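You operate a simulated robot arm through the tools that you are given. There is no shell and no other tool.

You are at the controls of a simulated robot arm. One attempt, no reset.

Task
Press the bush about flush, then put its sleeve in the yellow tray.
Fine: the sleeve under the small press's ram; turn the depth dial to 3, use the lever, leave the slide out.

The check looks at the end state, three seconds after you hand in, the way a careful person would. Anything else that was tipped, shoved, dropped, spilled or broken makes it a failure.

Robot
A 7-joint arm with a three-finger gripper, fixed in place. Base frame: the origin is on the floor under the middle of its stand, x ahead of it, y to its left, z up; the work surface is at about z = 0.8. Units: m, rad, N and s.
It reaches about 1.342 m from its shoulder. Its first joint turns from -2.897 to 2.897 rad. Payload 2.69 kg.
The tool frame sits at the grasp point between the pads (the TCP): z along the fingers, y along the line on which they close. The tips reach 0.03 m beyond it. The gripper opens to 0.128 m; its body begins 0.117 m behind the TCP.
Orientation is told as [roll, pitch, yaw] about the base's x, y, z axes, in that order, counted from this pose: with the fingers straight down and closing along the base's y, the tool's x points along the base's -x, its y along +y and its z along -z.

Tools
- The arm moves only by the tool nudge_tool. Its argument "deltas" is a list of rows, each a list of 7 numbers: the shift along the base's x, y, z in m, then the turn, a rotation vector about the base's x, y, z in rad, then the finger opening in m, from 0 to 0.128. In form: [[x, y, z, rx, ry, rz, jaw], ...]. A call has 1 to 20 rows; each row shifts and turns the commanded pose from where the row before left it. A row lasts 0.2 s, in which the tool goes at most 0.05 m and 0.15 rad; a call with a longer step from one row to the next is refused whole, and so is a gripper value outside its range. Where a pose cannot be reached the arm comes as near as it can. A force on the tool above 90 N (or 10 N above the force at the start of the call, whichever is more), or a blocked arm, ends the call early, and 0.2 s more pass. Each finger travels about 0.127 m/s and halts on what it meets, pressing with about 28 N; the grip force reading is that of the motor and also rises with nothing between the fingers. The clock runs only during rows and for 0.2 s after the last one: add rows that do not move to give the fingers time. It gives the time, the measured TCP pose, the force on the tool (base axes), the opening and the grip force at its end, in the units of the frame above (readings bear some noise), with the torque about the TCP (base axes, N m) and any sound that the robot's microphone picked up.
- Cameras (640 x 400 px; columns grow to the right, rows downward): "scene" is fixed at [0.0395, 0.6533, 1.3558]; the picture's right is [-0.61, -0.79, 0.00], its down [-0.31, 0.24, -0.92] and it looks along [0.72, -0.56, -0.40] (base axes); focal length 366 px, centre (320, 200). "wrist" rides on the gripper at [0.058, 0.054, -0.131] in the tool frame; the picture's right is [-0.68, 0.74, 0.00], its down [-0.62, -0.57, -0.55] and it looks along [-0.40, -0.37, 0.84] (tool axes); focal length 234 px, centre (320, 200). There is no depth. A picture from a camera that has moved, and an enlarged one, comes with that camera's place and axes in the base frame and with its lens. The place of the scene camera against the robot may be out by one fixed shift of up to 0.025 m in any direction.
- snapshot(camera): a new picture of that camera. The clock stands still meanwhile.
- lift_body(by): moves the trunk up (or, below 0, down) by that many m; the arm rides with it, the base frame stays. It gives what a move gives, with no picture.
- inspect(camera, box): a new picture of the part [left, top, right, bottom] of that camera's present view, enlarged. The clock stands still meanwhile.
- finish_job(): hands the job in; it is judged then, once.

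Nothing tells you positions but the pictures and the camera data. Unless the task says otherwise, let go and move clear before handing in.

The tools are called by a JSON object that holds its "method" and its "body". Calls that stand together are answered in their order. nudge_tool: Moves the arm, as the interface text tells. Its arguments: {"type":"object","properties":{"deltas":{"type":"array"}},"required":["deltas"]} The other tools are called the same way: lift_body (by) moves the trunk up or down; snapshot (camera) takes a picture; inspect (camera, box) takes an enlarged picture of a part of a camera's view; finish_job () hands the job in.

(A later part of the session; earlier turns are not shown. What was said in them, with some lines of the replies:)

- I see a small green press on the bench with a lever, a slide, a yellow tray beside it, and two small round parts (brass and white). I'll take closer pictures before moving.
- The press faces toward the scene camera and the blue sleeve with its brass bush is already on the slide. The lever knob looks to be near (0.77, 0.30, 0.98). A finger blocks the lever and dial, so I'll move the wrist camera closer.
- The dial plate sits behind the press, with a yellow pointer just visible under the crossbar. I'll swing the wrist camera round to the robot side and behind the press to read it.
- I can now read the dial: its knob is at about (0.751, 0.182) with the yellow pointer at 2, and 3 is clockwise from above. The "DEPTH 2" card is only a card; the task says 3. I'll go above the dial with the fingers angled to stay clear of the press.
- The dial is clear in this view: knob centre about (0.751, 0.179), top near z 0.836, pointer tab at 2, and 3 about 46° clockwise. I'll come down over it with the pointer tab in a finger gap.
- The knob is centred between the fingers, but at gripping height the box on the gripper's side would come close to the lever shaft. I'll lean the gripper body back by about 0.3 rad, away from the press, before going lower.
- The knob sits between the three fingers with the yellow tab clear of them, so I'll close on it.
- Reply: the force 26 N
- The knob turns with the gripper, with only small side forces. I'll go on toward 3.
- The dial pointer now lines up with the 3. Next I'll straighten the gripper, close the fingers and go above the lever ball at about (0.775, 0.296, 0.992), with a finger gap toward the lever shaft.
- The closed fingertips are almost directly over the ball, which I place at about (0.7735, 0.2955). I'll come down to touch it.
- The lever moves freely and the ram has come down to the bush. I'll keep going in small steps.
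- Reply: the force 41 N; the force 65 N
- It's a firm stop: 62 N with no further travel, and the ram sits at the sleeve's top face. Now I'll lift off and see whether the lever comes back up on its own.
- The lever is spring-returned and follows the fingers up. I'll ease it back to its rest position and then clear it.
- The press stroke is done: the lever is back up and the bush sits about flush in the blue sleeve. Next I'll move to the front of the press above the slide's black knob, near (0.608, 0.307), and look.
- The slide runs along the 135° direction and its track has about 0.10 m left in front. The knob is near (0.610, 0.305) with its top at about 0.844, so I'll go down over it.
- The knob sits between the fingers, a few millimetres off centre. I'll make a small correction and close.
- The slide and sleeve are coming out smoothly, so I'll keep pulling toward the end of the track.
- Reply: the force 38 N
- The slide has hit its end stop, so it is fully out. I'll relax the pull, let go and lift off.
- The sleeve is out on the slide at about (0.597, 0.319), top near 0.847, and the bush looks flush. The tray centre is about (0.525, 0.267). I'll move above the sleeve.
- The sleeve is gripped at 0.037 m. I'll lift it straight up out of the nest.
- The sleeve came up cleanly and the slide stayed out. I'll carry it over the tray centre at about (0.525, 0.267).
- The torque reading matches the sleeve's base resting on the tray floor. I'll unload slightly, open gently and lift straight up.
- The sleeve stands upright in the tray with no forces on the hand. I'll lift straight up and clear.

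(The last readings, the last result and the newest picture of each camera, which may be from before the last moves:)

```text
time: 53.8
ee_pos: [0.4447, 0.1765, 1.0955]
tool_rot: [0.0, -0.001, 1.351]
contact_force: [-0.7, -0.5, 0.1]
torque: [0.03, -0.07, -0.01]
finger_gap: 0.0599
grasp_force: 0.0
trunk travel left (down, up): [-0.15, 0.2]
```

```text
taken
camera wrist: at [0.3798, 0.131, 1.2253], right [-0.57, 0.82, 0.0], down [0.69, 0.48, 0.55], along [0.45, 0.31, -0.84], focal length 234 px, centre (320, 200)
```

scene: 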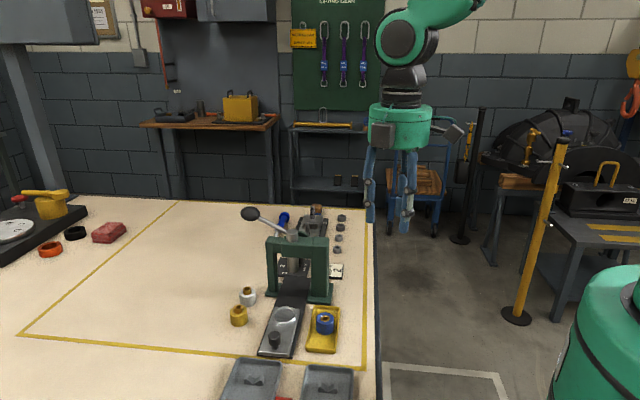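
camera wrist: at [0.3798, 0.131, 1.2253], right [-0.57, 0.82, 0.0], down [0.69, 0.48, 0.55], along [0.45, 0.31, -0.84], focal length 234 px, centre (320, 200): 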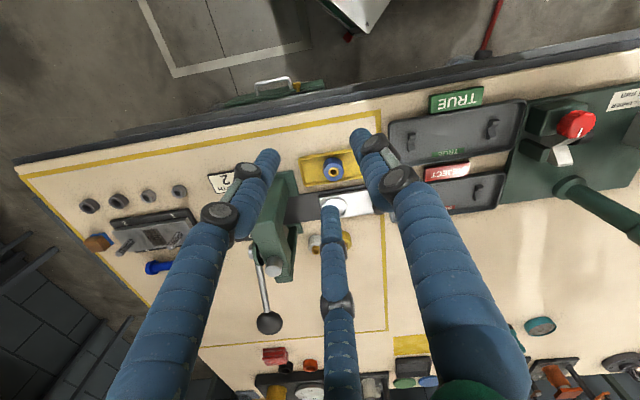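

{"method": "inspect", "body": {"camera": "scene", "box": [225, 260, 355, 360]}}

{"method": "inspect", "body": {"camera": "scene", "box": [300, 305, 348, 335]}}

{"method": "inspect", "body": {"camera": "scene", "box": [225, 195, 355, 285]}}

```text
4.00 times, centred on (290, 310) of scene
camera zoom: at [0.0395, 0.6533, 1.3558], right [-0.61, -0.79, 0.0], down [-0.31, 0.24, -0.92], along [0.72, -0.56, -0.4], focal length 1463 px, centre (440, -240)
```

zoom: 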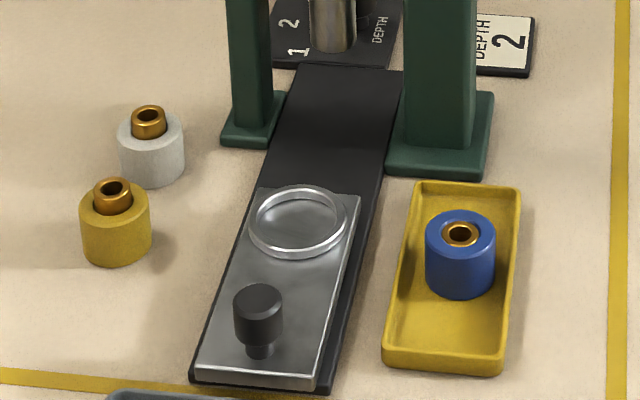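

```text
13.33 times, centred on (324, 320) of scene
camera zoom: at [0.0395, 0.6533, 1.3558], right [-0.61, -0.79, 0.0], down [-0.31, 0.24, -0.92], along [0.72, -0.56, -0.4], focal length 4878 px, centre (267, -1400)
```

zoom: 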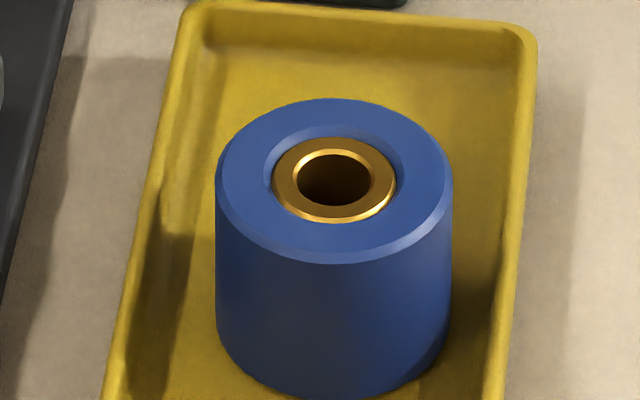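

```text
4.44 times, centred on (290, 240) of scene
camera zoom: at [0.0395, 0.6533, 1.3558], right [-0.61, -0.79, 0.0], down [-0.31, 0.24, -0.92], along [0.72, -0.56, -0.4], focal length 1626 px, centre (453, 22)
```

zoom: 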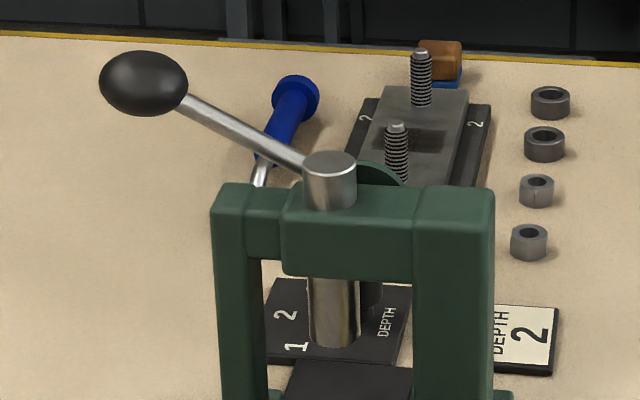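

The sleeve stands upright in the yellow tray with its bush flush. The dial was set to 3, the lever is back up, the slide is out, nothing else moved, and the arm is clear. I'm handing in.

{"method": "finish_job", "body": {}}

```text
The job is handed in.
```

I pressed the bush about flush and put the blue sleeve upright in the yellow tray. I've handed the job in; no result has come back yet.

- **Dial:** I turned it from 2 to 3, and the pointer lines up with the 3. A card beside the dial says "DEPTH 2"; I followed your instruction and used 3.
- **Pressing:** I pushed the lever down to a firm stop. The bush looks flush in the last pictures, within about 1 mm as far as I can judge from them. The lever sprang back up on its own.
- **Slide:** I pulled it out to its end stop and left it there.
- **Surroundings:** In the last pictures nothing else looks moved or tipped. The gripper is open and clear of the bench.
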